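You operate a simulated robot arm through the tools that you are given. There is no shell and no other tool. Be economical: measure what you need, move in short steps, check, and stop when the job is done.

You are at the controls of a simulated two-armed robot. One attempt, no reset.

TASK
Oil the brake cam and the dancer arm and work both free.
Fine: two strokes each; park the oil arm before each swings over and home.

It is judged by the outcome, as a careful person would: the job done as asked, and still so three seconds after it is handed in. It fails if anything else is knocked over, pushed out of place, dropped, spilled or broken.

THE ROBOT
Two 7-joint arms with two-finger parallel grippers on one trunk, on a base that drives. Base frame: it is fixed to the floor where the robot stands at the start and does not move with it; the origin is under the middle of the robot, x ahead of it, y to its left, z up. Units: m, degrees, N and s.
The left shoulder is at the start at [0.02, 0.17, 1.078], the right one opposite. With the tool pointing down near the work surface each hand reaches from about 0.2 to 0.68 m from the robot's upright axis, wherever it stands, measured 20 degrees to its own side. Places, roughly: brake cam [0.7, 0, 0.8]; dancer arm [0.6, -0.1, 0.8]; oil arm [0.7, 0, 0.9]. Payload 3.8 kg a hand.
Tool frame (each hand has its own): the origin (TCP) lies between the finger pads and is the grasp point; the fingertips stand 0.03 m ahead of it; z points along the fingers, y is the line along which they close. Largest opening 0.11 m; finger width 0.02, thickness 0.01; the body of the gripper, 0.048 by 0.112 m, starts 0.055 m behind the TCP.
Orientation is told as [roll, pitch, yaw] about the base's x, y, z axes, in that order, counted from this pose: with the fingers straight down and closing along the base's y, the tool's x points along the base's -x, its y along +y and its z along -z.

THE INTERFACE
- The arms move only by the tool step_arm. It takes "left_commands", "right_commands" or both (then of equal length, played together; a hand with none holds still); each is one flat list of numbers, 6 for each row, row after row: the shift along the tool's x, y, z in m, then the turn, a rotation vector about the tool's x, y, z in degrees. In form: [dx, dy, dz, ax, ay, az, dx, dy, dz, ax, ay, az, ...]. A call has 1 to 10 rows; each row shifts and turns the commanded pose from where the row before left it, along the tool's axes as they then stand. "left_claw" and "right_claw" are, for a hand that has rows, the gripper command, from -1 (shut) to 1 (fully open), values between in proportion, set as the call begins (left out, the last holds). A row lasts 0.2 s, in which the tool goes at most 0.05 m and 8.6 degrees; a call with a longer step from one row to the next is refused whole, and so is a gripper value outside its range. Where a pose cannot be reached the arm comes as near as it can. A force on the tool above 90 N (or 10 N above the force at the start of the call, whichever is more), or a blocked arm, ends the call early, and 0.2 s more pass. The fingers move at their own pace (about 0.072 m/s each) and stop on an object; they squeeze with about 31 N. The grip force told is the motor's: it shows also when the fingers shut on nothing. Time passes only in rows, and 0.2 s behind the last, so rows that do not move let the fingers close. The reply holds the time, the measured pose of the TCP, the force on the tool along the base axes, the opening and the grip force, in the units named above and with some noise, with the torque about the TCP (base axes, N m) and any sound that the robot's microphone picked up.
- Cameras (640 x 400 px; columns grow to the right, rows downward): "scene" is now at [0.1078, 0.0019, 1.2813]; the picture's right is [-0.01, -1.00, 0.00], its down [-0.16, 0.00, -0.99] and it looks along [0.99, -0.01, -0.16] (base axes); focal length 214 px, centre (320, 200). "left" rides on the left gripper at [0.072, -0.017, -0.103] in its tool frame; the picture's right is [0.23, 0.97, 0.00], its down [-0.76, 0.18, -0.62] and it looks along [-0.61, 0.14, 0.78] (tool axes); focal length 222 px, centre (320, 200). "right" rides on the right gripper at [0.072, 0.017, -0.103] in its tool frame; the picture's right is [-0.23, 0.97, 0.00], its down [-0.76, -0.18, -0.62] and it looks along [-0.61, -0.14, 0.78] (tool axes); focal length 222 px, centre (320, 200). There is no depth. A picture from a camera that has moved, and an enlarged one, comes with that camera's place and axes in the base frame and with its lens. The place of the scene camera against the robot may be out by one fixed shift of up to 0.018 m in any direction.
- capture(camera): a new picture of that camera. No time passes.
- slide_trunk(by): slides the trunk up (or, below 0, down) by that many m; the arms and the scene camera ride with it, the base frame stays. It gives what a move gives, with no picture.
- steer(legs): drives the robot by 1 to 6 legs, each [ahead, turn to the left] in m and degrees, along the robot's own axes; the way and the turn of a leg run together, so that a leg with both is an arc; at most 1.5 m and 180 degrees a leg. The arms and the cameras ride along, it lands a little off, and it stops where it bumps. It gives what a move gives.
- pan_tilt(pan, tilt): turns the head with the scene camera to pan (to the left, within 80 degrees either way) and tilt (down, from -29 to 69), counted from straight ahead of the robot. It gives what a move gives.
- zoom(camera, box): a new picture of the part [left, top, right, bottom] of that camera's present view, enlarged. No time passes.
- hand_in(): hands the job in; it is judged then, once.

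Go step by step. Nothing tells you exact positions but the pictures and the camera data: compare them with the known pose of the tool, close in by small moves and look again before you grip or let go. The budget is 120 turns and 100 pictures, counting those below and the enlarged ones. Unless the task says otherwise, let go and move clear before handing in, and close with one line.

The tools are called after "Emit:" by a JSON object that holds its "op" and its "data". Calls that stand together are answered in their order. step_arm: Moves the arms, as the interface text tells. Its arguments: {"type":"object","properties":{"left_commands":{"type":"array"},"left_claw":{"type":"number"},"right_commands":{"type":"array"},"right_claw":{"type":"number"}},"required":[]} The other tools are called the same way: slide_trunk (by) slides the trunk up or down; steer (legs) drives the base; pan_tilt (pan, tilt) turns the head that bears the scene camera; capture (camera) takes a picture; zoom (camera, box) takes an enlarged picture of a part of a camera's view; hand_in () hands the job in.

At the start:

```text
t: 0.0
left_eef_pos: [0.3992, 0.1365, 1.2467]
left_orientation: [0.1, 0.0, -0.1]
left_wrist_force: [-0.8, -0.6, -0.3]
left_torque: [-0.01, 0.0, -0.06]
left_grip_width: 0.11
left_grasp_force: 0.0
right_eef_pos: [0.3588, -0.22, 1.2852]
right_orientation: [0.0, -0.1, 0.0]
right_wrist_force: [0.1, 0.0, 0.0]
right_torque: [-0.04, 0.03, 0.02]
right_grip_width: 0.1099
right_grasp_force: 0.1
trunk travel left (down, up): [-0.175, 0.395]
robot x, y, heading: [0.0001, 0.0014, -0.4]
head pan, tilt: [-0.4, 8.9]
```

scene: 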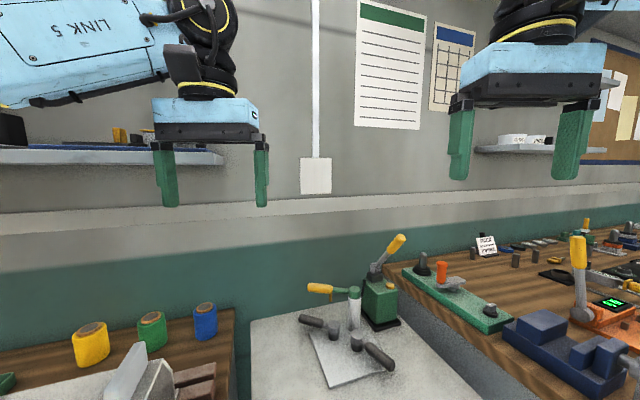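
right: 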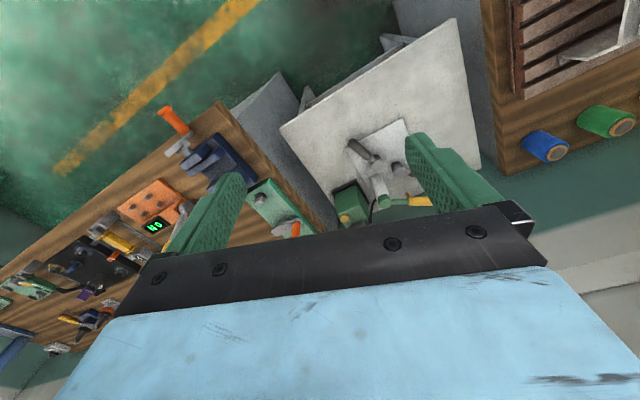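
left: 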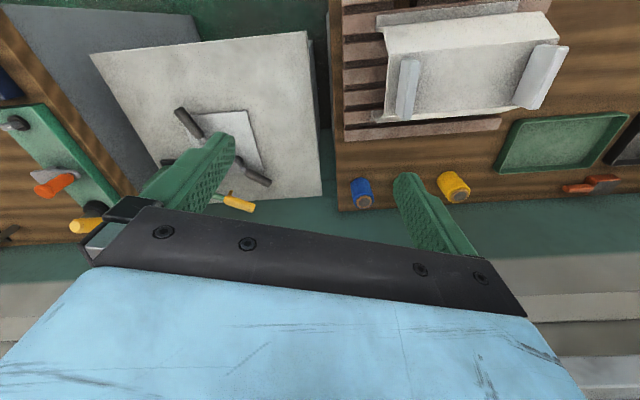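

I see a plate with two dark levers, a white/green post with a yellow handle, and a green box with a yellow-handled lever. I'll zoom in to understand the mechanism.

Emit:
{"op": "zoom", "data": {"camera": "scene", "box": [270, 220, 430, 400]}}

Emit:
{"op": "pan_tilt", "data": {"pan": 0, "tilt": 40}}

Emit:
{"op": "capture", "data": {"camera": "scene"}}

```text
2.22 times, centred on (350, 310) of scene
camera zoom: at [0.1078, 0.0019, 1.2813], right [-0.01, -1.0, 0.0], down [-0.16, 0.0, -0.99], along [0.99, -0.01, -0.16], focal length 477 px, centre (253, -44)
```

zoom: 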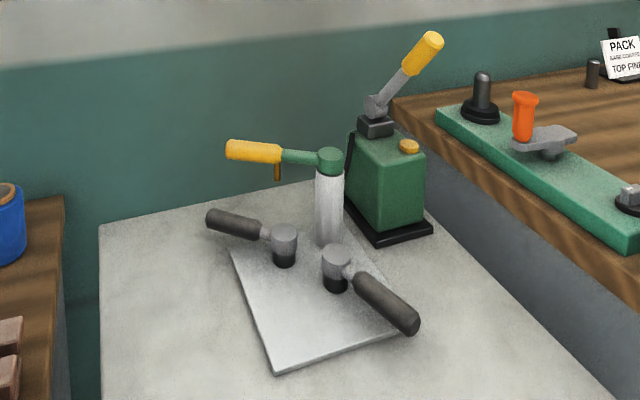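

```text
t: 1.0
left_eef_pos: [0.3977, 0.1361, 1.246]
left_orientation: [0.1, 0.0, -0.1]
left_wrist_force: [-0.7, -0.6, -0.7]
left_torque: [0.03, 0.01, 0.0]
left_grip_width: 0.1102
left_grasp_force: 0.0
right_eef_pos: [0.3583, -0.22, 1.2853]
right_orientation: [0.0, -0.1, 0.0]
right_wrist_force: [-0.3, -0.1, 0.9]
right_torque: [-0.01, 0.0, -0.02]
right_grip_width: 0.1099
right_grasp_force: 0.0
trunk travel left (down, up): [-0.175, 0.395]
robot x, y, heading: [0.0003, 0.0029, 0.1]
head pan, tilt: [0.0, 40.0]
```

```text
95 pictures are left
camera scene: at [0.1, 0.0025, 1.232], right [0.0, -1.0, 0.0], down [-0.64, 0.0, -0.77], along [0.77, 0.0, -0.64], focal length 214 px, centre (320, 200)
```

scene: 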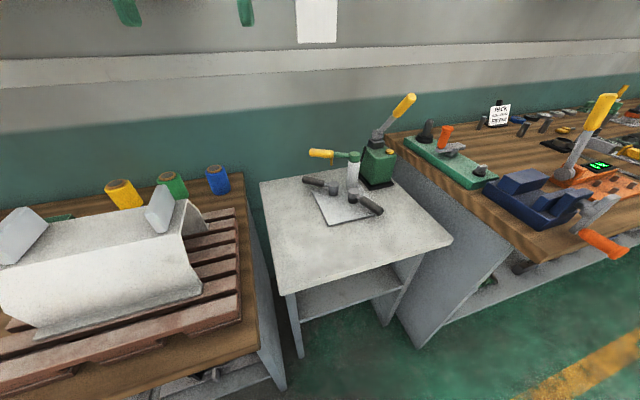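

Emit:
{"op": "zoom", "data": {"camera": "scene", "box": [280, 90, 440, 250]}}

Emit:
{"op": "zoom", "data": {"camera": "right", "box": [270, 60, 490, 240]}}

Emit:
{"op": "zoom", "data": {"camera": "left", "box": [60, 60, 340, 250]}}

```text
2.50 times, centred on (360, 170) of scene
camera zoom: at [0.1, 0.0025, 1.232], right [0.0, -1.0, 0.0], down [-0.64, 0.0, -0.77], along [0.77, 0.0, -0.64], focal length 536 px, centre (220, 275)
```

zoom: 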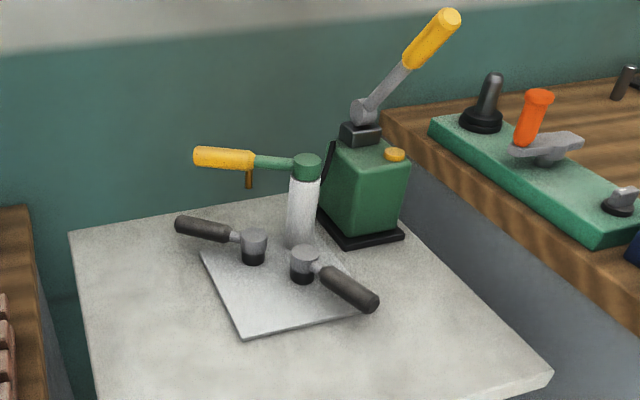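

```text
2.22 times, centred on (380, 150) of right
camera zoom: at [0.2865, -0.2037, 1.389], right [0.23, 0.97, 0.0], down [0.76, -0.18, 0.62], along [0.61, -0.14, -0.78], focal length 494 px, centre (187, 311)
```

zoom: 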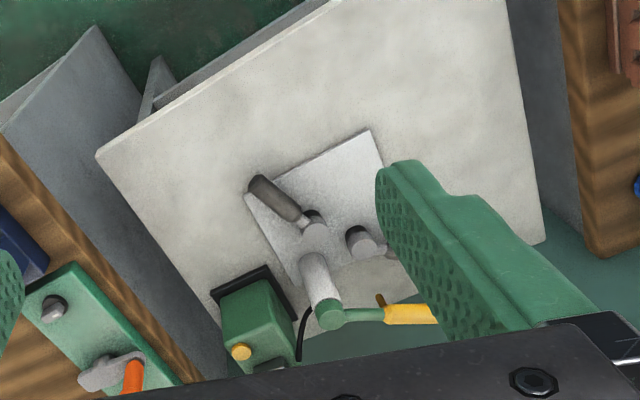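

```text
2.11 times, centred on (200, 155) of left
camera zoom: at [0.3265, 0.1201, 1.3497], right [-0.23, 0.97, 0.0], down [0.76, 0.18, 0.62], along [0.61, 0.14, -0.78], focal length 468 px, centre (573, 295)
```

zoom: 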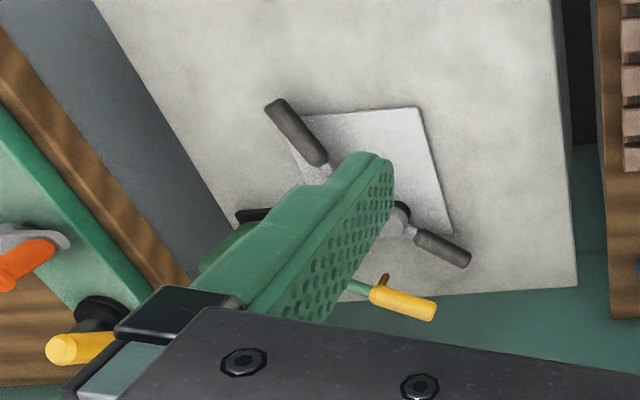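

The bosses appear to sit near (0.696,-0.044,0.775) and (0.658,-0.108,0.78). The oil post is near (0.739,-0.112), with the nozzle about 0.08 out from it, and the pump lever tip is near (0.72,-0.24,1.055). I'll bring both wrist cameras closer to refine these.

Emit:
{"op": "step_arm", "data": {"left_commands": [-0.025, -0.015, 0.02, 0, 0, 0, -0.025, -0.015, 0.02, 0, 0, 0, -0.025, -0.015, 0.02, 0, 0, 0, -0.025, -0.015, 0.02, 0, 0, 0], "right_commands": [-0.035, -0.015, 0.015, 0, 0, 0, -0.035, -0.015, 0.015, 0, 0, 0, -0.035, -0.015, 0.015, 0, 0, 0, -0.035, -0.015, 0.015, 0, 0, 0]}}

Emit:
{"op": "capture", "data": {"camera": "right"}}

Emit:
{"op": "capture", "data": {"camera": "left"}}

```text
t: 2.0
left_eef_pos: [0.5007, 0.0747, 1.1657]
left_orientation: [0.0, 0.1, -0.1]
left_wrist_force: [0.3, 0.2, -0.1]
left_torque: [0.02, -0.03, 0.02]
left_grip_width: 0.1101
left_grasp_force: 0.0
right_eef_pos: [0.5015, -0.2825, 1.2249]
right_orientation: [-0.1, 0.1, 0.1]
right_wrist_force: [1.3, 0.5, 0.2]
right_torque: [0.04, 0.0, -0.02]
right_grip_width: 0.1099
right_grasp_force: 0.1
trunk travel left (down, up): [-0.175, 0.395]
robot x, y, heading: [0.0019, -0.0009, 0.0]
head pan, tilt: [0.0, 40.0]
```

```text
91 pictures are left
camera right: at [0.4283, -0.2654, 1.3287], right [0.23, 0.97, 0.0], down [0.76, -0.18, 0.62], along [0.61, -0.14, -0.78], focal length 222 px, centre (320, 200)
```

right: 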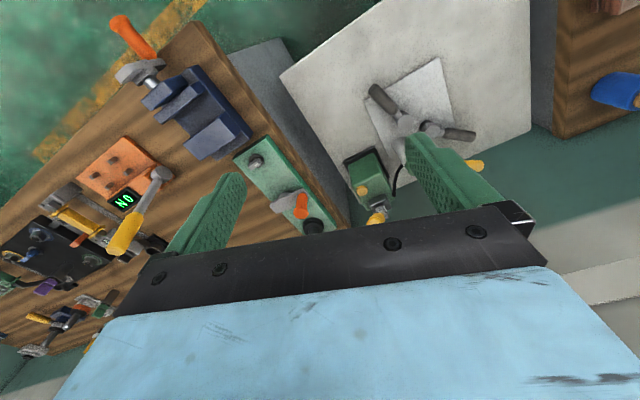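

```text
90 pictures are left
camera left: at [0.4285, 0.0584, 1.2692], right [-0.23, 0.97, 0.0], down [0.76, 0.18, 0.62], along [0.61, 0.14, -0.78], focal length 222 px, centre (320, 200)
```

left: 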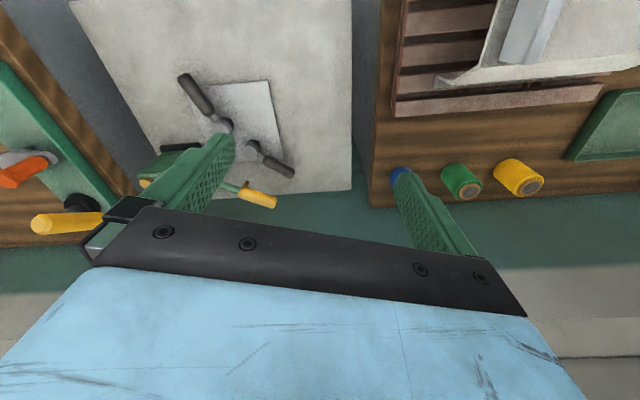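

Emit:
{"op": "zoom", "data": {"camera": "right", "box": [320, 70, 500, 230]}}

Emit:
{"op": "zoom", "data": {"camera": "left", "box": [120, 60, 320, 220]}}

```text
2.50 times, centred on (410, 150) of right
camera zoom: at [0.4283, -0.2654, 1.3287], right [0.23, 0.97, 0.0], down [0.76, -0.18, 0.62], along [0.61, -0.14, -0.78], focal length 555 px, centre (95, 325)
```

zoom: 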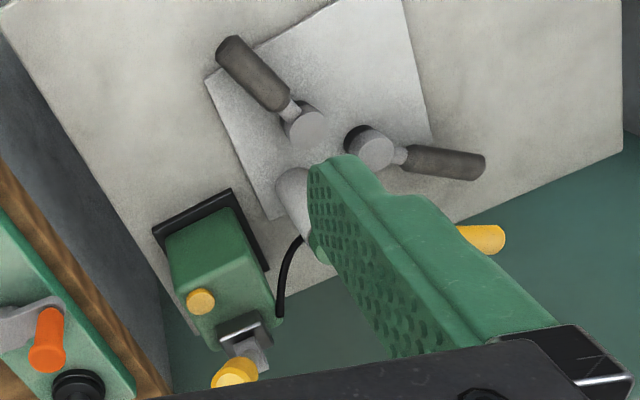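

```text
2.50 times, centred on (220, 140) of left
camera zoom: at [0.4285, 0.0584, 1.2692], right [-0.23, 0.97, 0.0], down [0.76, 0.18, 0.62], along [0.61, 0.14, -0.78], focal length 555 px, centre (570, 350)
```

zoom: 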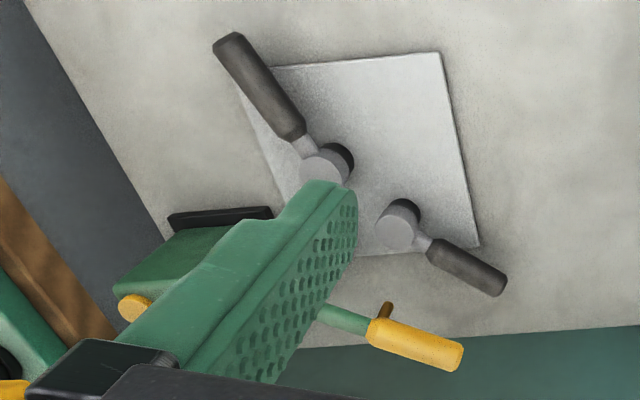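

Refined positions: brake boss (0.691,-0.045,0.804), dancer boss (0.653,-0.112,0.80) and oil arm handle end (0.768,0.03,0.87). These are far away, so I'll look down at the clearance between the base and the table.

Emit:
{"op": "pan_tilt", "data": {"pan": 0, "tilt": 69}}

Emit:
{"op": "capture", "data": {"camera": "scene"}}

```text
t: 2.9
left_eef_pos: [0.4981, 0.0746, 1.1661]
left_orientation: [0.1, 0.1, 0.0]
left_wrist_force: [0.9, 0.1, -0.5]
left_torque: [-0.02, 0.02, 0.03]
left_grip_width: 0.1099
left_grasp_force: 0.1
right_eef_pos: [0.498, -0.2816, 1.2264]
right_orientation: [0.0, 0.0, 0.0]
right_wrist_force: [0.4, 0.1, 0.7]
right_torque: [-0.01, 0.03, 0.02]
right_grip_width: 0.1101
right_grasp_force: 0.1
trunk travel left (down, up): [-0.175, 0.395]
robot x, y, heading: [0.0009, 0.001, -0.1]
head pan, tilt: [0.0, 68.8]
```

```text
87 pictures are left
camera scene: at [0.0709, 0.0025, 1.1959], right [0.0, -1.0, 0.0], down [-0.93, 0.0, -0.36], along [0.36, 0.0, -0.93], focal length 214 px, centre (320, 200)
```

scene: 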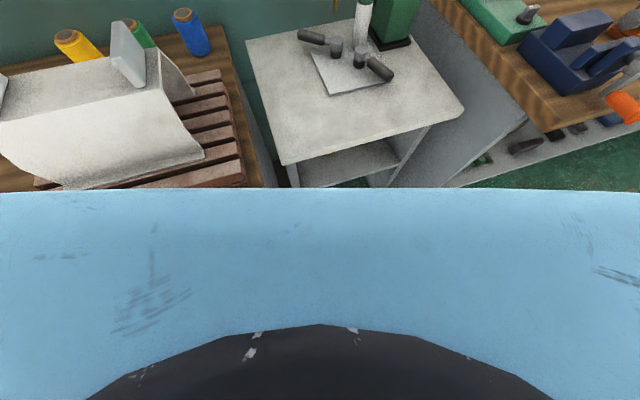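

The view down doesn't show the clearance, so I won't drive. I'll use tilted tools to reach instead. First I'll yaw the left hand to -90° and tilt it forward so it can straddle the oil arm handle.

Emit:
{"op": "step_arm", "data": {"left_commands": [0, 0, 0, 0, 0, 8.5, 0, 0, 0, 0, 0, 8.5, 0, 0, 0, 0, 0, 8.5, 0, 0, 0, 0, 0, 8.5, 0, 0, 0, 0, 0, 8.5, 0, 0, 0, 0, 0, 8.5, 0, 0, 0, 0, 0, 8.5, 0, 0, 0, 0, 0, 8.5, 0, 0, 0, 0, 0, 8.5, 0, 0, 0, 0, 0, 8.5], "left_claw": 0.1}}

Emit:
{"op": "step_arm", "data": {"left_commands": [0, 0, 0, 0, 0, 5, 0, 0, 0, -8, 0, 0, 0, 0, 0, -8, 0, 0, 0, 0, 0, -8, 0, 0, 0, 0, 0, -8, 0, 0, 0, 0, 0, -8, 0, 0]}}

Emit:
{"op": "capture", "data": {"camera": "left"}}

Emit:
{"op": "pan_tilt", "data": {"pan": 0, "tilt": 35}}

Emit:
{"op": "capture", "data": {"camera": "scene"}}

```text
t: 5.1
left_eef_pos: [0.3401, 0.0424, 1.1102]
left_orientation: [0.0, 0.1, -85.0]
left_wrist_force: [-0.9, 0.3, -0.8]
left_torque: [-0.02, -0.02, -0.03]
left_grip_width: 0.0607
left_grasp_force: 0.3
left hand out of reach, approached as far as the arm can: row 6, 7, 8, 9, 10
right_eef_pos: [0.4982, -0.2817, 1.2257]
right_orientation: [0.1, 0.0, 0.0]
right_wrist_force: [1.0, 0.1, 0.0]
right_torque: [0.0, -0.01, -0.01]
right_grip_width: 0.1101
right_grasp_force: 0.1
trunk travel left (down, up): [-0.175, 0.395]
robot x, y, heading: [0.0006, 0.0002, 0.2]
head pan, tilt: [0.0, 68.8]
```

```text
t: 6.5
left_eef_pos: [0.3361, 0.0424, 1.1109]
left_orientation: [38.6, -1.9, -86.0]
left_wrist_force: [0.3, 0.4, -0.1]
left_torque: [0.02, -0.01, -0.01]
left_grip_width: 0.0605
left_grasp_force: 0.0
left hand out of reach, approached as far as the arm can: row 1
right_eef_pos: [0.5, -0.2808, 1.226]
right_orientation: [0.0, 0.1, 0.0]
right_wrist_force: [-0.2, 0.2, 0.0]
right_torque: [0.02, -0.03, -0.03]
right_grip_width: 0.1103
right_grasp_force: 0.0
trunk travel left (down, up): [-0.175, 0.395]
robot x, y, heading: [0.0023, 0.0029, 0.1]
head pan, tilt: [0.0, 68.8]
```

```text
86 pictures are left
camera left: at [0.2532, 0.1115, 1.179], right [0.74, 0.3, 0.6], down [-0.2, -0.76, 0.62], along [0.64, -0.58, -0.5], focal length 222 px, centre (320, 200)
```

left: 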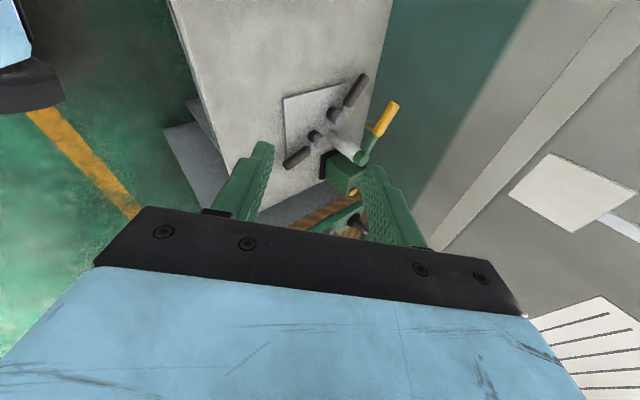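

```text
t: 7.5
left_eef_pos: [0.3366, 0.0421, 1.1114]
left_orientation: [38.4, -1.6, -85.9]
left_wrist_force: [-0.2, 0.1, 1.1]
left_torque: [0.0, 0.02, 0.0]
left_grip_width: 0.0605
left_grasp_force: 0.0
right_eef_pos: [0.4989, -0.2809, 1.2271]
right_orientation: [0.0, 0.1, 0.0]
right_wrist_force: [0.1, 0.4, -0.1]
right_torque: [-0.03, 0.02, -0.01]
right_grip_width: 0.1102
right_grasp_force: 0.1
trunk travel left (down, up): [-0.175, 0.395]
robot x, y, heading: [-0.0001, 0.0012, -0.2]
head pan, tilt: [0.0, 35.0]
```

```text
85 pictures are left
camera scene: at [0.0668, 0.0026, 1.1929], right [0.0, -1.0, 0.0], down [-0.95, 0.0, -0.31], along [0.31, 0.0, -0.95], focal length 214 px, centre (320, 200)
```

scene: 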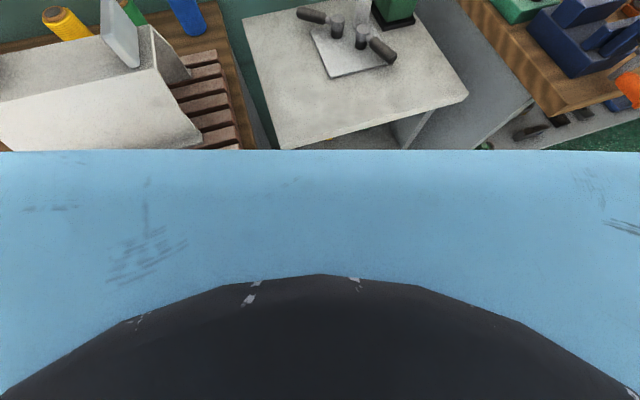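

Yaw -90 isn't feasible at distance, so driving forward may be better. The base is partly visible in the left camera, so I'll look at it to judge the gap.

Emit:
{"op": "zoom", "data": {"camera": "left", "box": [0, 0, 280, 175]}}

Emit:
{"op": "capture", "data": {"camera": "scene"}}

```text
2.29 times, centred on (140, 88) of left
camera zoom: at [0.2533, 0.1112, 1.1792], right [0.74, 0.3, 0.6], down [-0.2, -0.76, 0.62], along [0.64, -0.58, -0.51], focal length 508 px, centre (731, 457)
```

zoom: 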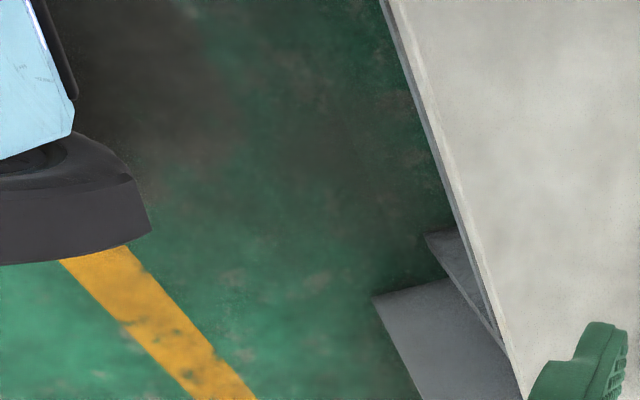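

```text
83 pictures are left
camera scene: at [0.0668, 0.0026, 1.1929], right [0.0, -1.0, 0.0], down [-0.95, 0.0, -0.31], along [0.31, 0.0, -0.95], focal length 214 px, centre (320, 200)
```

scene: 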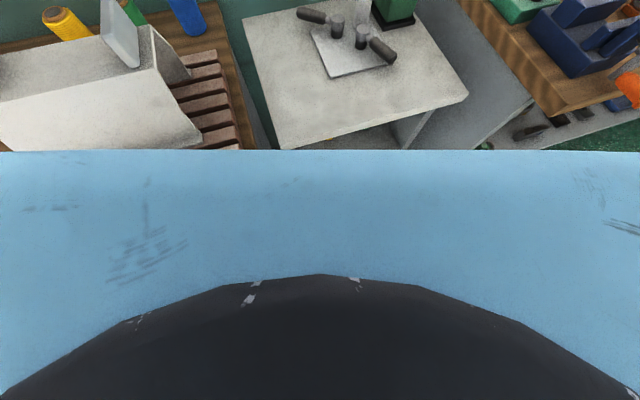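

The base front looks to be at about x≈0.18–0.2 and the table corner at x≈0.33. I'll unwind the left hand and try the opposite yaw, and drive forward a modest 0.06.

Emit:
{"op": "step_arm", "data": {"left_commands": [0, 0, 0, 8, 0, 0, 0, 0, 0, 8, 0, 0, 0, 0, 0, 8, 0, 0, 0, 0, 0, 8, 0, 0, 0, 0, 0, 7, 0, -8, 0, 0, 0, 0, 0, -8, 0, 0, 0, 0, 0, -8, 0, 0, 0, 0, 0, -8, 0, 0, 0, 0, 0, -8, 0, 0, 0, 0, 0, -8]}}

Emit:
{"op": "steer", "data": {"legs": [[0.06, 0]]}}

Emit:
{"op": "pan_tilt", "data": {"pan": 0, "tilt": 35}}

```text
refused: row 5 steps farther than a row can; nothing moved
```

```text
t: 8.4
left_eef_pos: [0.395, 0.0425, 1.1102]
left_orientation: [38.4, -1.7, -85.9]
left_wrist_force: [0.6, 0.9, 1.0]
left_torque: [-0.01, -0.01, -0.01]
left_grip_width: 0.0604
left_grasp_force: 0.0
right_eef_pos: [0.5587, -0.2812, 1.2252]
right_orientation: [0.0, 0.1, 0.0]
right_wrist_force: [-0.2, 0.5, -0.4]
right_torque: [0.01, 0.02, -0.03]
right_grip_width: 0.1101
right_grasp_force: 0.1
trunk travel left (down, up): [-0.175, 0.395]
robot x, y, heading: [0.0566, -0.0008, -0.0]
head pan, tilt: [0.0, 35.0]
```

```text
t: 9.0
left_eef_pos: [0.3976, 0.0434, 1.1122]
left_orientation: [38.1, -2.1, -85.1]
left_wrist_force: [0.2, -0.7, 0.1]
left_torque: [0.04, 0.0, -0.04]
left_grip_width: 0.0606
left_grasp_force: 0.0
right_eef_pos: [0.5563, -0.2815, 1.2263]
right_orientation: [-0.2, 0.0, 0.0]
right_wrist_force: [-0.4, 0.0, 1.3]
right_torque: [-0.02, -0.02, 0.05]
right_grip_width: 0.1097
right_grasp_force: 0.0
trunk travel left (down, up): [-0.175, 0.395]
robot x, y, heading: [0.062, -0.0004, -0.1]
head pan, tilt: [0.0, 35.0]
```

Emit:
{"op": "step_arm", "data": {"left_commands": [0, 0, 0, 8, 0, 0, 0, 0, 0, 8, 0, 0, 0, 0, 0, 8, 0, 0, 0, 0, 0, 8, 0, 0, 0, 0, 0, 6, 0, 0, 0, 0, 0, 0, 0, -8, 0, 0, 0, 0, 0, -8, 0, 0, 0, 0, 0, -8, 0, 0, 0, 0, 0, -8, 0, 0, 0, 0, 0, -8]}}

Emit:
{"op": "step_arm", "data": {"left_commands": [0, 0, 0, 0, 0, -8.5, 0, 0, 0, 0, 0, -8.5, 0, 0, 0, 0, 0, -8.5, 0, 0, 0, 0, 0, -8.5, 0, 0, 0, 0, 0, -8.5, 0, 0, 0, 0, 0, -8.5, 0, 0, 0, 0, 0, -8.5, 0, 0, 0, 0, 0, -8.5, 0, 0, 0, 0, 0, -8.5, 0, 0, 0, 0, 0, -8.5]}}

Emit:
{"op": "capture", "data": {"camera": "scene"}}

```text
t: 11.2
left_eef_pos: [0.3937, 0.042, 1.1108]
left_orientation: [-0.7, -1.6, -45.8]
left_wrist_force: [0.2, 0.4, 0.5]
left_torque: [-0.01, -0.01, 0.0]
left_grip_width: 0.0604
left_grasp_force: 0.1
right_eef_pos: [0.5567, -0.281, 1.2254]
right_orientation: [0.0, 0.0, 0.0]
right_wrist_force: [-0.1, 1.1, -0.6]
right_torque: [0.02, 0.02, 0.01]
right_grip_width: 0.1097
right_grasp_force: 0.1
trunk travel left (down, up): [-0.175, 0.395]
robot x, y, heading: [0.0566, -0.001, -0.0]
head pan, tilt: [0.0, 35.0]
```

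```text
t: 13.4
left_eef_pos: [0.3938, 0.0423, 1.1106]
left_orientation: [-1.7, 0.6, 39.2]
left_wrist_force: [0.8, 1.0, -0.5]
left_torque: [-0.01, 0.0, -0.01]
left_grip_width: 0.0605
left_grasp_force: 0.1
right_eef_pos: [0.5575, -0.2807, 1.225]
right_orientation: [0.0, -0.1, 0.0]
right_wrist_force: [0.8, 0.0, -0.4]
right_torque: [-0.01, 0.01, 0.0]
right_grip_width: 0.1101
right_grasp_force: 0.0
trunk travel left (down, up): [-0.175, 0.395]
robot x, y, heading: [0.0561, -0.0039, -0.1]
head pan, tilt: [0.0, 35.0]
```

```text
82 pictures are left
camera scene: at [0.161, 0.0025, 1.2395], right [0.0, -1.0, 0.0], down [-0.57, 0.0, -0.82], along [0.82, 0.0, -0.57], focal length 214 px, centre (320, 200)
```

scene: 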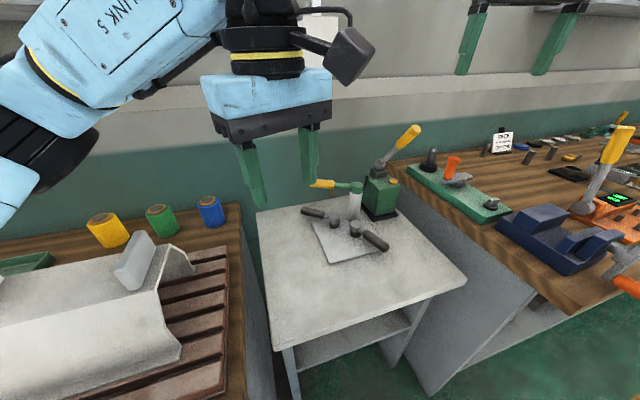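

Emit:
{"op": "step_arm", "data": {"left_commands": [0, 0, 0, 0, 0, -8.5, 0, 0, 0, 0, 0, -8.5, 0, 0, 0, 0, 0, -8.5, 0, 0, 0, 0, 0, -8.5, 0, 0, 0, 0, 0, -8.5, 0, 0, 0, 0, 0, -8.3, 0, 0, 0, 8, 0, 0, 0, 0, 0, 8, 0, 0, 0, 0, 0, 8, 0, 0, 0, 0, 0, 8, 0, 0]}}

Emit:
{"op": "step_arm", "data": {"left_commands": [0, 0, 0, 8, 0, 0, 0.006, -0.019, 0.0375, 0, 0, 0, 0.006, -0.019, 0.0375, 0, 0, 0, 0.006, -0.019, 0.0375, 0, 0, 0, 0.006, -0.019, 0.0375, 0, 0, 0, 0.006, -0.019, 0.0375, 0, 0, 0, 0.006, -0.019, 0.0375, 0, 0, 0]}}

Emit:
{"op": "capture", "data": {"camera": "left"}}

Emit:
{"op": "capture", "data": {"camera": "scene"}}

```text
t: 15.6
left_eef_pos: [0.3949, 0.041, 1.1105]
left_orientation: [-32.9, 1.7, 89.9]
left_wrist_force: [0.5, -0.1, -0.1]
left_torque: [0.0, 0.01, 0.03]
left_grip_width: 0.0605
left_grasp_force: 0.0
right_eef_pos: [0.5573, -0.2811, 1.2255]
right_orientation: [0.0, 0.0, 0.0]
right_wrist_force: [-0.3, 0.6, -0.3]
right_torque: [0.01, 0.01, 0.0]
right_grip_width: 0.11
right_grasp_force: 0.0
trunk travel left (down, up): [-0.175, 0.395]
robot x, y, heading: [0.0602, -0.0019, -0.0]
head pan, tilt: [0.0, 35.0]
```

```text
t: 17.2
left_eef_pos: [0.6283, 0.002, 1.0136]
left_orientation: [-40.6, 1.7, 89.8]
left_wrist_force: [-0.3, -0.8, -0.4]
left_torque: [-0.01, 0.0, 0.03]
left_grip_width: 0.0606
left_grasp_force: 0.0
right_eef_pos: [0.5576, -0.2822, 1.2253]
right_orientation: [-0.1, 0.1, 0.0]
right_wrist_force: [-0.2, 0.3, 0.2]
right_torque: [0.0, 0.02, 0.01]
right_grip_width: 0.1102
right_grasp_force: 0.1
trunk travel left (down, up): [-0.175, 0.395]
robot x, y, heading: [0.0574, 0.0026, -0.1]
head pan, tilt: [0.0, 35.0]
```

```text
81 pictures are left
camera left: at [0.5728, -0.0668, 1.1048], right [-0.74, -0.24, -0.63], down [-0.54, 0.77, 0.34], along [0.4, 0.59, -0.7], focal length 222 px, centre (320, 200)
```

left: 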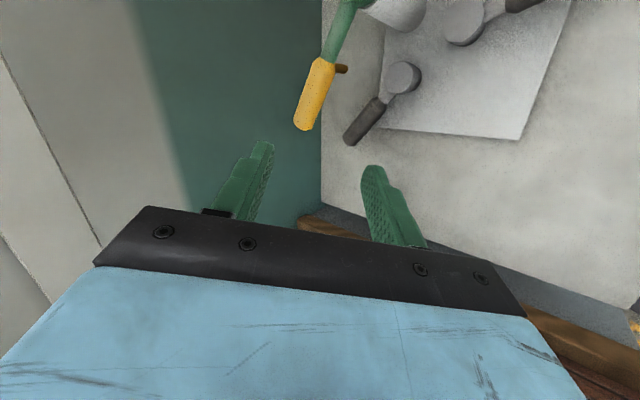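

```text
80 pictures are left
camera scene: at [0.1615, 0.0022, 1.2394], right [0.0, -1.0, 0.0], down [-0.57, 0.0, -0.82], along [0.82, 0.0, -0.57], focal length 214 px, centre (320, 200)
```

scene: 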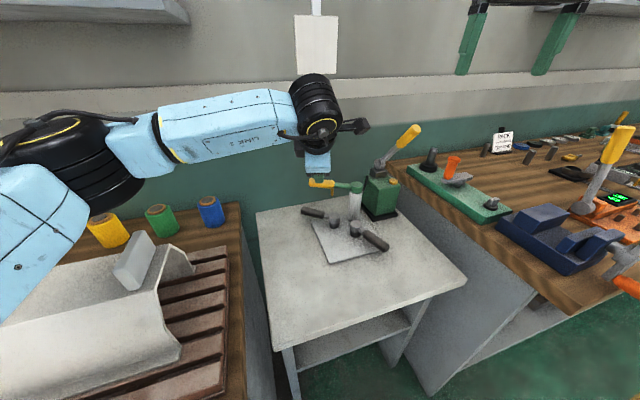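

The oil handle is confirmed at about (0.764,0.005,0.87). I'll move to a pre-grasp pose 8 cm back along the tool.

Emit:
{"op": "step_arm", "data": {"left_commands": [-0.001, -0.004, 0.039, 0, 0, 0, -0.001, -0.004, 0.039, 0, 0, 0, -0.001, -0.004, 0.039, 0, 0, 0, 0, 0, 0, 0, 5.1, 6.1]}}

Emit:
{"op": "capture", "data": {"camera": "left"}}

Emit:
{"op": "zoom", "data": {"camera": "scene", "box": [270, 130, 410, 240]}}

```text
t: 18.2
left_eef_pos: [0.7139, 0.0032, 0.9332]
left_orientation: [-41.0, 1.5, 81.7]
left_wrist_force: [0.5, -0.4, -0.7]
left_torque: [0.0, -0.02, 0.01]
left_grip_width: 0.0604
left_grasp_force: 0.1
right_eef_pos: [0.5572, -0.2805, 1.2251]
right_orientation: [0.0, 0.0, 0.0]
right_wrist_force: [-0.7, 0.2, 0.2]
right_torque: [-0.03, 0.01, -0.02]
right_grip_width: 0.1101
right_grasp_force: 0.0
trunk travel left (down, up): [-0.175, 0.395]
robot x, y, heading: [0.0626, -0.0006, 0.0]
head pan, tilt: [0.0, 35.0]
```

```text
79 pictures are left
camera left: at [0.6494, -0.0584, 1.0251], right [-0.76, -0.14, -0.63], down [-0.43, 0.84, 0.33], along [0.48, 0.52, -0.7], focal length 222 px, centre (320, 200)
```

left: 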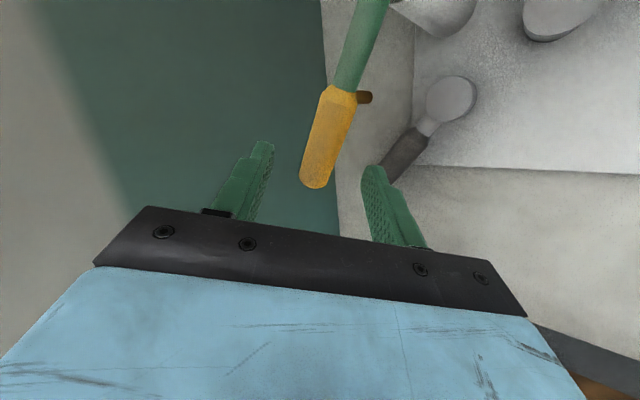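

```text
3.64 times, centred on (340, 185) of scene
camera zoom: at [0.1608, 0.0032, 1.2395], right [0.0, -1.0, 0.0], down [-0.57, 0.0, -0.82], along [0.82, 0.0, -0.57], focal length 780 px, centre (247, 254)
```

zoom: 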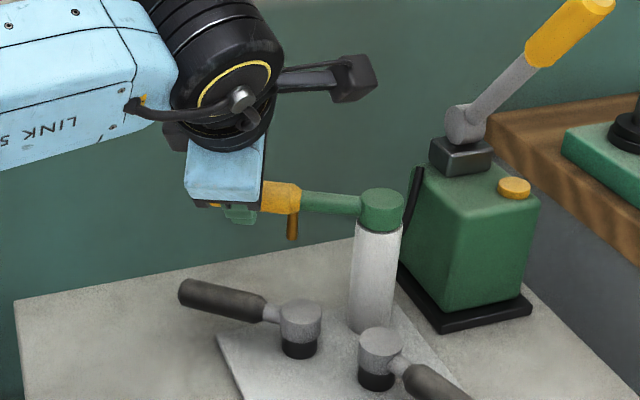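

Triangulating two views puts the oil arm at z≈0.90 rather than 0.87, with the grip point near (0.741,0.005,0.90). I'm advancing 0.043 along the tool axis.

Emit:
{"op": "step_arm", "data": {"left_commands": [0, 0, 0.02, 0, 0, 0, 0, 0, 0.02, 0, 0, 0]}}

Emit:
{"op": "capture", "data": {"camera": "left"}}

Emit:
{"op": "zoom", "data": {"camera": "scene", "box": [270, 130, 410, 240]}}

```text
t: 18.8
left_eef_pos: [0.7377, -0.0005, 0.9027]
left_orientation: [-40.8, 1.5, 81.8]
left_wrist_force: [-0.5, 0.8, -0.5]
left_torque: [-0.02, -0.03, -0.04]
left_grip_width: 0.0606
left_grasp_force: 0.0
right_eef_pos: [0.5567, -0.2815, 1.2253]
right_orientation: [0.0, 0.0, 0.0]
right_wrist_force: [0.3, 0.3, 0.6]
right_torque: [0.02, 0.0, -0.02]
right_grip_width: 0.1099
right_grasp_force: 0.1
trunk travel left (down, up): [-0.175, 0.395]
robot x, y, heading: [0.0548, 0.002, 0.2]
head pan, tilt: [0.0, 35.0]
```

```text
77 pictures are left
camera left: at [0.6746, -0.0625, 0.9942], right [-0.76, -0.14, -0.63], down [-0.43, 0.84, 0.34], along [0.48, 0.53, -0.7], focal length 222 px, centre (320, 200)
```

left: 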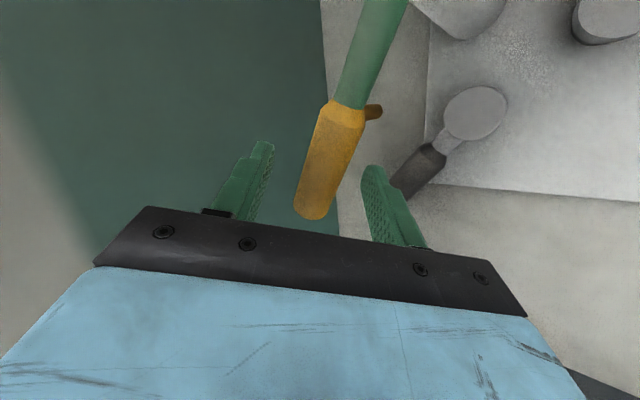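

```text
3.64 times, centred on (340, 185) of scene
camera zoom: at [0.1612, 0.0023, 1.2395], right [0.0, -1.0, 0.0], down [-0.57, 0.0, -0.82], along [0.82, 0.0, -0.57], focal length 780 px, centre (247, 254)
```

zoom: 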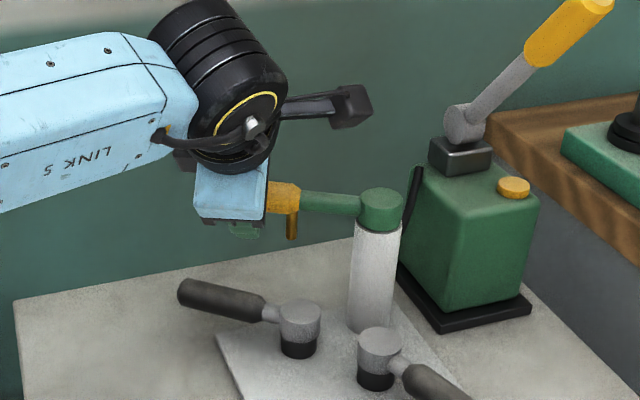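

The TCP is on the handle, so I'm closing the gripper.

Emit:
{"op": "step_arm", "data": {"left_commands": [0, 0, 0, 0, 0, 0, 0, 0, 0, 0, 0, 0, 0, 0, 0, 0, 0, 0], "left_claw": -1}}

```text
t: 19.6
left_eef_pos: [0.7383, -0.0004, 0.9006]
left_orientation: [-40.7, 1.4, 81.9]
left_wrist_force: [-5.4, 2.6, -9.0]
left_torque: [0.69, 0.15, -0.54]
left_grip_width: 0.0361
left_grasp_force: 44.7
right_eef_pos: [0.5577, -0.2815, 1.2252]
right_orientation: [0.0, 0.0, 0.0]
right_wrist_force: [0.0, 1.0, -0.2]
right_torque: [0.01, 0.03, -0.02]
right_grip_width: 0.1098
right_grasp_force: 0.0
trunk travel left (down, up): [-0.175, 0.395]
robot x, y, heading: [0.0579, 0.0011, 0.1]
head pan, tilt: [0.0, 35.0]
```

Gripped with a 36 mm handle width. I'm swinging the oil arm about 28° towards the brake cam along its arc.

Emit:
{"op": "step_arm", "data": {"left_commands": [0, 0.0091, -0.0079, 0, -3.9, -4.55, 0, 0.0091, -0.0079, 0, -3.9, -4.55, 0, 0.0091, -0.0079, 0, -3.9, -4.55]}}

Emit:
{"op": "zoom", "data": {"camera": "scene", "box": [270, 130, 410, 240]}}

Emit:
{"op": "capture", "data": {"camera": "left"}}

```text
t: 20.4
left_eef_pos: [0.7021, -0.0025, 0.9023]
left_orientation: [-40.3, 1.6, 99.8]
left_wrist_force: [2.2, -12.3, -13.5]
left_torque: [0.96, 0.3, -0.22]
left_grip_width: 0.036
left_grasp_force: 45.2
right_eef_pos: [0.5584, -0.283, 1.2239]
right_orientation: [0.0, 0.1, 0.0]
right_wrist_force: [0.1, -0.6, 0.1]
right_torque: [-0.01, -0.02, 0.03]
right_grip_width: 0.11
right_grasp_force: 0.0
trunk travel left (down, up): [-0.175, 0.395]
robot x, y, heading: [0.0593, -0.0025, 0.0]
head pan, tilt: [0.0, 35.0]
```

```text
3.64 times, centred on (340, 185) of scene
camera zoom: at [0.1624, 0.0008, 1.2393], right [0.0, -1.0, 0.0], down [-0.57, 0.0, -0.82], along [0.82, 0.0, -0.57], focal length 780 px, centre (247, 254)
```

zoom: 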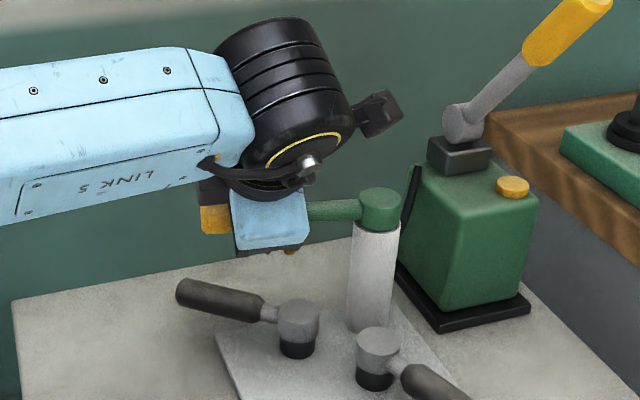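

```text
74 pictures are left
camera left: at [0.6605, -0.081, 0.9939], right [-0.69, -0.37, -0.62], down [-0.66, 0.67, 0.34], along [0.29, 0.65, -0.7], focal length 222 px, centre (320, 200)
```

left: 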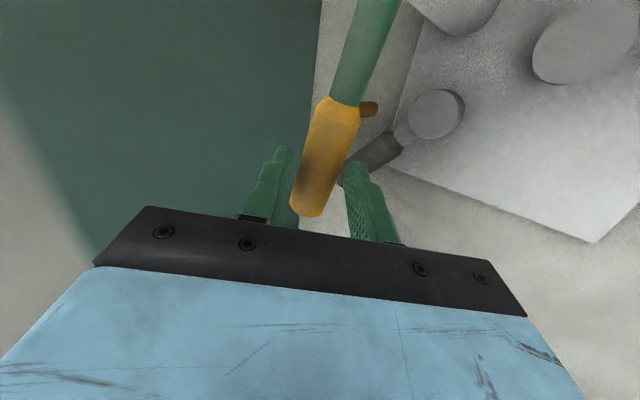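

Emit:
{"op": "step_arm", "data": {"left_commands": [0, 0.0091, -0.0079, 0, -3.9, -4.55, 0, 0.0091, -0.0079, 0, -3.9, -4.55]}}

Emit:
{"op": "zoom", "data": {"camera": "scene", "box": [270, 130, 410, 240]}}

Emit:
{"op": "zoom", "data": {"camera": "left", "box": [280, 0, 520, 150]}}

Emit:
{"op": "capture", "data": {"camera": "right"}}

```text
t: 21.0
left_eef_pos: [0.6777, -0.011, 0.9016]
left_orientation: [-39.9, 1.6, 111.4]
left_wrist_force: [6.8, -26.9, -15.3]
left_torque: [0.43, 0.43, -0.78]
left_grip_width: 0.0354
left_grasp_force: 44.2
right_eef_pos: [0.5596, -0.2856, 1.2238]
right_orientation: [0.3, 0.1, 0.1]
right_wrist_force: [-0.7, 0.3, -0.5]
right_torque: [-0.01, 0.02, 0.02]
right_grip_width: 0.1102
right_grasp_force: 0.1
trunk travel left (down, up): [-0.175, 0.395]
robot x, y, heading: [0.0577, 0.0007, 0.2]
head pan, tilt: [0.0, 35.0]
```

```text
3.64 times, centred on (340, 185) of scene
camera zoom: at [0.1632, -0.001, 1.2392], right [0.0, -1.0, 0.0], down [-0.58, 0.0, -0.82], along [0.82, 0.0, -0.58], focal length 780 px, centre (247, 254)
```

zoom: 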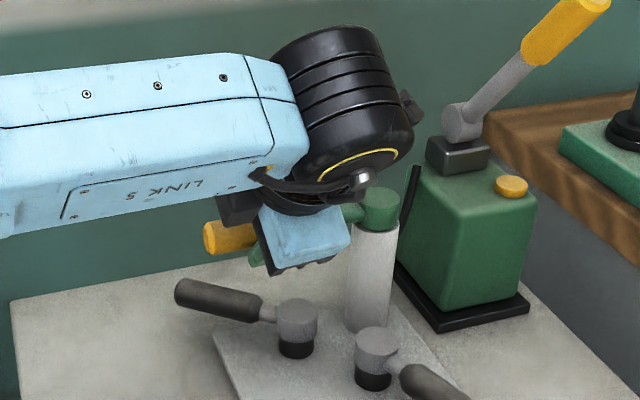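

```text
2.67 times, centred on (400, 75) of left
camera zoom: at [0.6543, -0.0954, 0.9946], right [-0.61, -0.5, -0.62], down [-0.78, 0.52, 0.34], along [0.15, 0.69, -0.71], focal length 592 px, centre (107, 533)
```

zoom: 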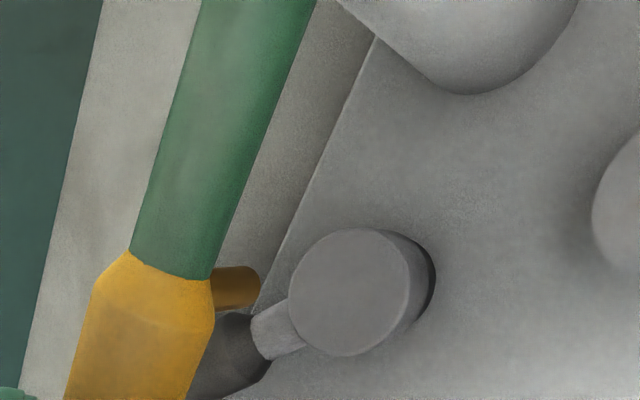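

```text
71 pictures are left
camera right: at [0.4867, -0.2687, 1.3279], right [0.23, 0.97, 0.0], down [0.76, -0.18, 0.62], along [0.61, -0.14, -0.78], focal length 222 px, centre (320, 200)
```

right: 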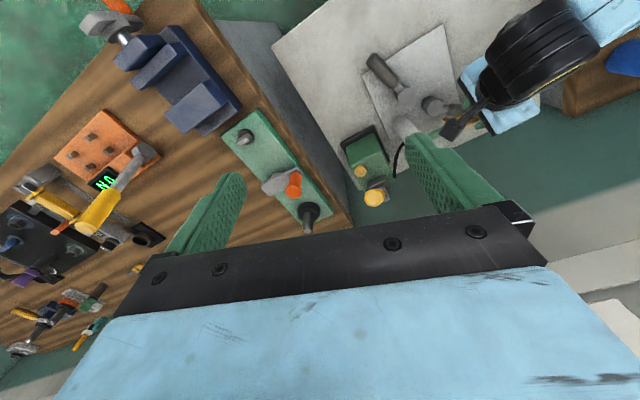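

The nozzle looks close to the brake boss. I'll release, back off and check the alignment without obstruction.

Emit:
{"op": "step_arm", "data": {"left_commands": [0, 0, 0, 0, 0, 0, 0, 0, 0, 0, 0, 0, 0, 0, -0.03, 0, 0, 0, 0, 0, -0.04, 0, 0, 0, 0, 0, -0.04, 0, 0, 0, 0, 0, -0.04, 0, 0, 0], "left_claw": 0.1}}

Emit:
{"op": "capture", "data": {"camera": "left"}}

Emit:
{"op": "zoom", "data": {"camera": "scene", "box": [270, 130, 410, 240]}}

```text
t: 22.4
left_eef_pos: [0.5876, -0.0389, 1.0209]
left_orientation: [-40.1, 1.4, 111.8]
left_wrist_force: [0.5, 0.2, -1.0]
left_torque: [-0.02, -0.03, 0.0]
left_grip_width: 0.0604
left_grasp_force: 0.1
right_eef_pos: [0.5561, -0.2825, 1.2257]
right_orientation: [0.0, 0.0, 0.0]
right_wrist_force: [-1.6, -0.1, -0.1]
right_torque: [-0.02, -0.04, -0.03]
right_grip_width: 0.1103
right_grasp_force: 0.1
trunk travel left (down, up): [-0.175, 0.395]
robot x, y, heading: [0.0553, -0.0041, -0.1]
head pan, tilt: [0.0, 35.0]
```

```text
70 pictures are left
camera left: at [0.5642, -0.1236, 1.1123], right [-0.6, -0.5, -0.62], down [-0.79, 0.51, 0.34], along [0.15, 0.69, -0.7], focal length 222 px, centre (320, 200)
```

left: 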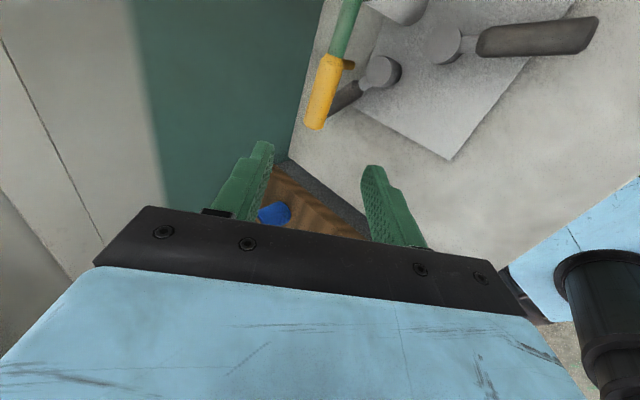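

```text
3.64 times, centred on (340, 185) of scene
camera zoom: at [0.1605, 0.0023, 1.2396], right [0.0, -1.0, 0.0], down [-0.57, 0.0, -0.82], along [0.82, 0.0, -0.57], focal length 780 px, centre (247, 254)
```

zoom: 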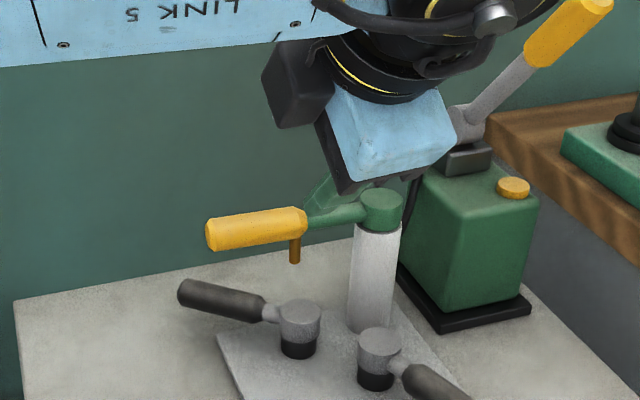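

The nozzle is about 10 mm short of the boss, needing roughly 8° more. I'll regrip, rotate and release.

Emit:
{"op": "step_arm", "data": {"left_commands": [0, 0, 0.04, 0, 0, 0, 0, 0, 0.04, 0, 0, 0, 0, 0, 0.04, 0, 0, 0, 0, 0, 0.03, 0, 0, 0]}}

Emit:
{"op": "step_arm", "data": {"left_commands": [0, 0, 0, 0, 0, 0, 0, 0, 0, 0, 0, 0, 0, 0, 0, 0, 0, 0, 0.0013, 0.0116, -0.0097, 0, -5.1, -6.1, 0, 0, 0, 0, 0, 0], "left_claw": -0.8}}

Emit:
{"op": "step_arm", "data": {"left_commands": [0, 0, 0, 0, 0, 0, 0, 0, 0, 0, 0, 0, 0, 0, -0.03, 0, 0, 0, 0, 0, -0.04, 0, 0, 0, 0, 0, -0.04, 0, 0, 0, 0, 0, -0.04, 0, 0, 0, 0, 0, -0.04, 0, 0, 0], "left_claw": 0.1}}

Emit:
{"op": "capture", "data": {"camera": "left"}}

Emit:
{"op": "zoom", "data": {"camera": "scene", "box": [270, 130, 410, 240]}}

```text
t: 23.4
left_eef_pos: [0.6777, -0.0052, 0.9039]
left_orientation: [-40.0, 1.6, 112.0]
left_wrist_force: [0.9, 0.0, -0.5]
left_torque: [-0.01, 0.0, -0.03]
left_grip_width: 0.0603
left_grasp_force: 0.1
right_eef_pos: [0.5575, -0.2817, 1.224]
right_orientation: [0.0, 0.0, -0.1]
right_wrist_force: [0.9, 0.4, -0.1]
right_torque: [-0.03, 0.0, -0.03]
right_grip_width: 0.11
right_grasp_force: 0.1
trunk travel left (down, up): [-0.175, 0.395]
robot x, y, heading: [0.0592, 0.0029, 0.2]
head pan, tilt: [0.0, 35.0]
```

```text
t: 24.6
left_eef_pos: [0.6616, -0.0132, 0.9046]
left_orientation: [-39.9, 1.6, 119.7]
left_wrist_force: [-10.4, -1.1, 6.7]
left_torque: [0.58, 1.0, -1.04]
left_grip_width: 0.0355
left_grasp_force: 45.3
right_eef_pos: [0.5563, -0.2825, 1.2271]
right_orientation: [-0.1, -0.1, 0.0]
right_wrist_force: [1.0, -0.1, 0.2]
right_torque: [0.01, -0.03, -0.03]
right_grip_width: 0.1099
right_grasp_force: 0.1
trunk travel left (down, up): [-0.175, 0.395]
robot x, y, heading: [0.0554, 0.003, 0.1]
head pan, tilt: [0.0, 35.0]
```

```text
t: 26.2
left_eef_pos: [0.5591, -0.0698, 1.0511]
left_orientation: [-39.9, 1.5, 119.9]
left_wrist_force: [0.1, -0.8, -0.4]
left_torque: [0.05, 0.01, -0.01]
left_grip_width: 0.0606
left_grasp_force: 0.0
right_eef_pos: [0.5579, -0.2811, 1.2264]
right_orientation: [0.0, 0.0, 0.0]
right_wrist_force: [0.0, 1.3, -0.4]
right_torque: [-0.01, -0.03, -0.01]
right_grip_width: 0.1102
right_grasp_force: 0.0
trunk travel left (down, up): [-0.175, 0.395]
robot x, y, heading: [0.062, 0.0017, 0.2]
head pan, tilt: [0.0, 35.0]
```

```text
68 pictures are left
camera left: at [0.5477, -0.1573, 1.1433], right [-0.53, -0.58, -0.62], down [-0.85, 0.4, 0.34], along [0.05, 0.71, -0.71], focal length 222 px, centre (320, 200)
```

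left: 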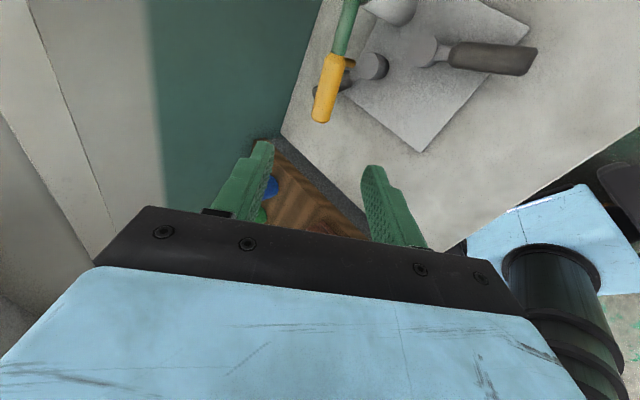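

```text
3.64 times, centred on (340, 185) of scene
camera zoom: at [0.1605, 0.0023, 1.2396], right [0.0, -1.0, 0.0], down [-0.57, 0.0, -0.82], along [0.82, 0.0, -0.57], focal length 780 px, centre (247, 254)
```

zoom: 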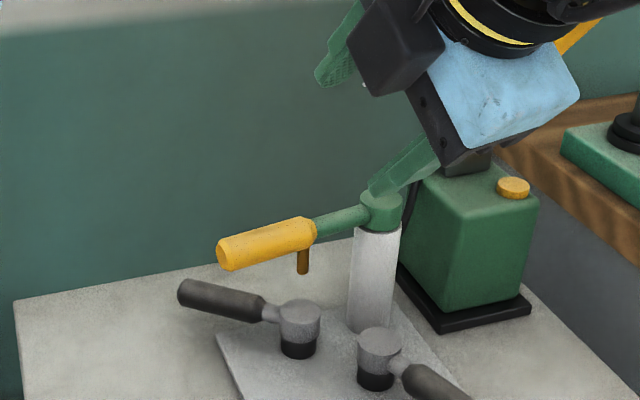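

Emit:
{"op": "zoom", "data": {"camera": "left", "box": [300, 0, 460, 110]}}

Emit:
{"op": "zoom", "data": {"camera": "right", "box": [320, 40, 500, 220]}}

```text
3.64 times, centred on (380, 55) of left
camera zoom: at [0.5477, -0.1573, 1.1433], right [-0.53, -0.58, -0.62], down [-0.85, 0.4, 0.34], along [0.05, 0.71, -0.71], focal length 808 px, centre (102, 727)
```

zoom: 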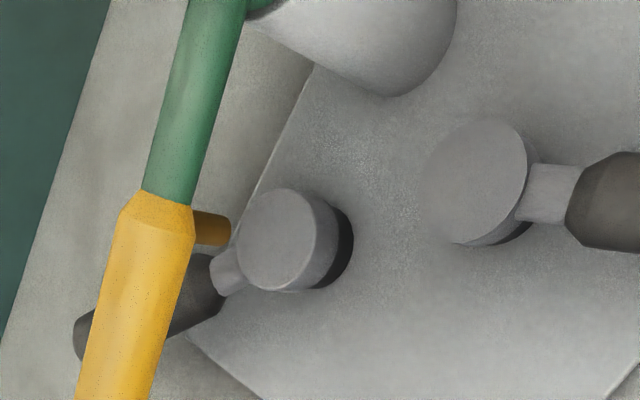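

```text
2.22 times, centred on (410, 130) of right
camera zoom: at [0.484, -0.2649, 1.3297], right [0.23, 0.97, 0.0], down [0.76, -0.18, 0.62], along [0.61, -0.14, -0.78], focal length 494 px, centre (120, 356)
```

zoom: 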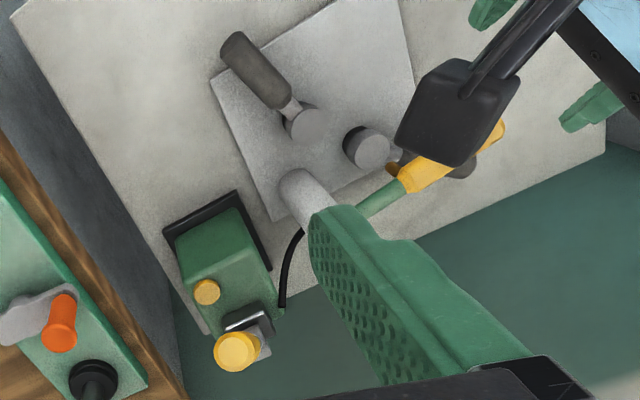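

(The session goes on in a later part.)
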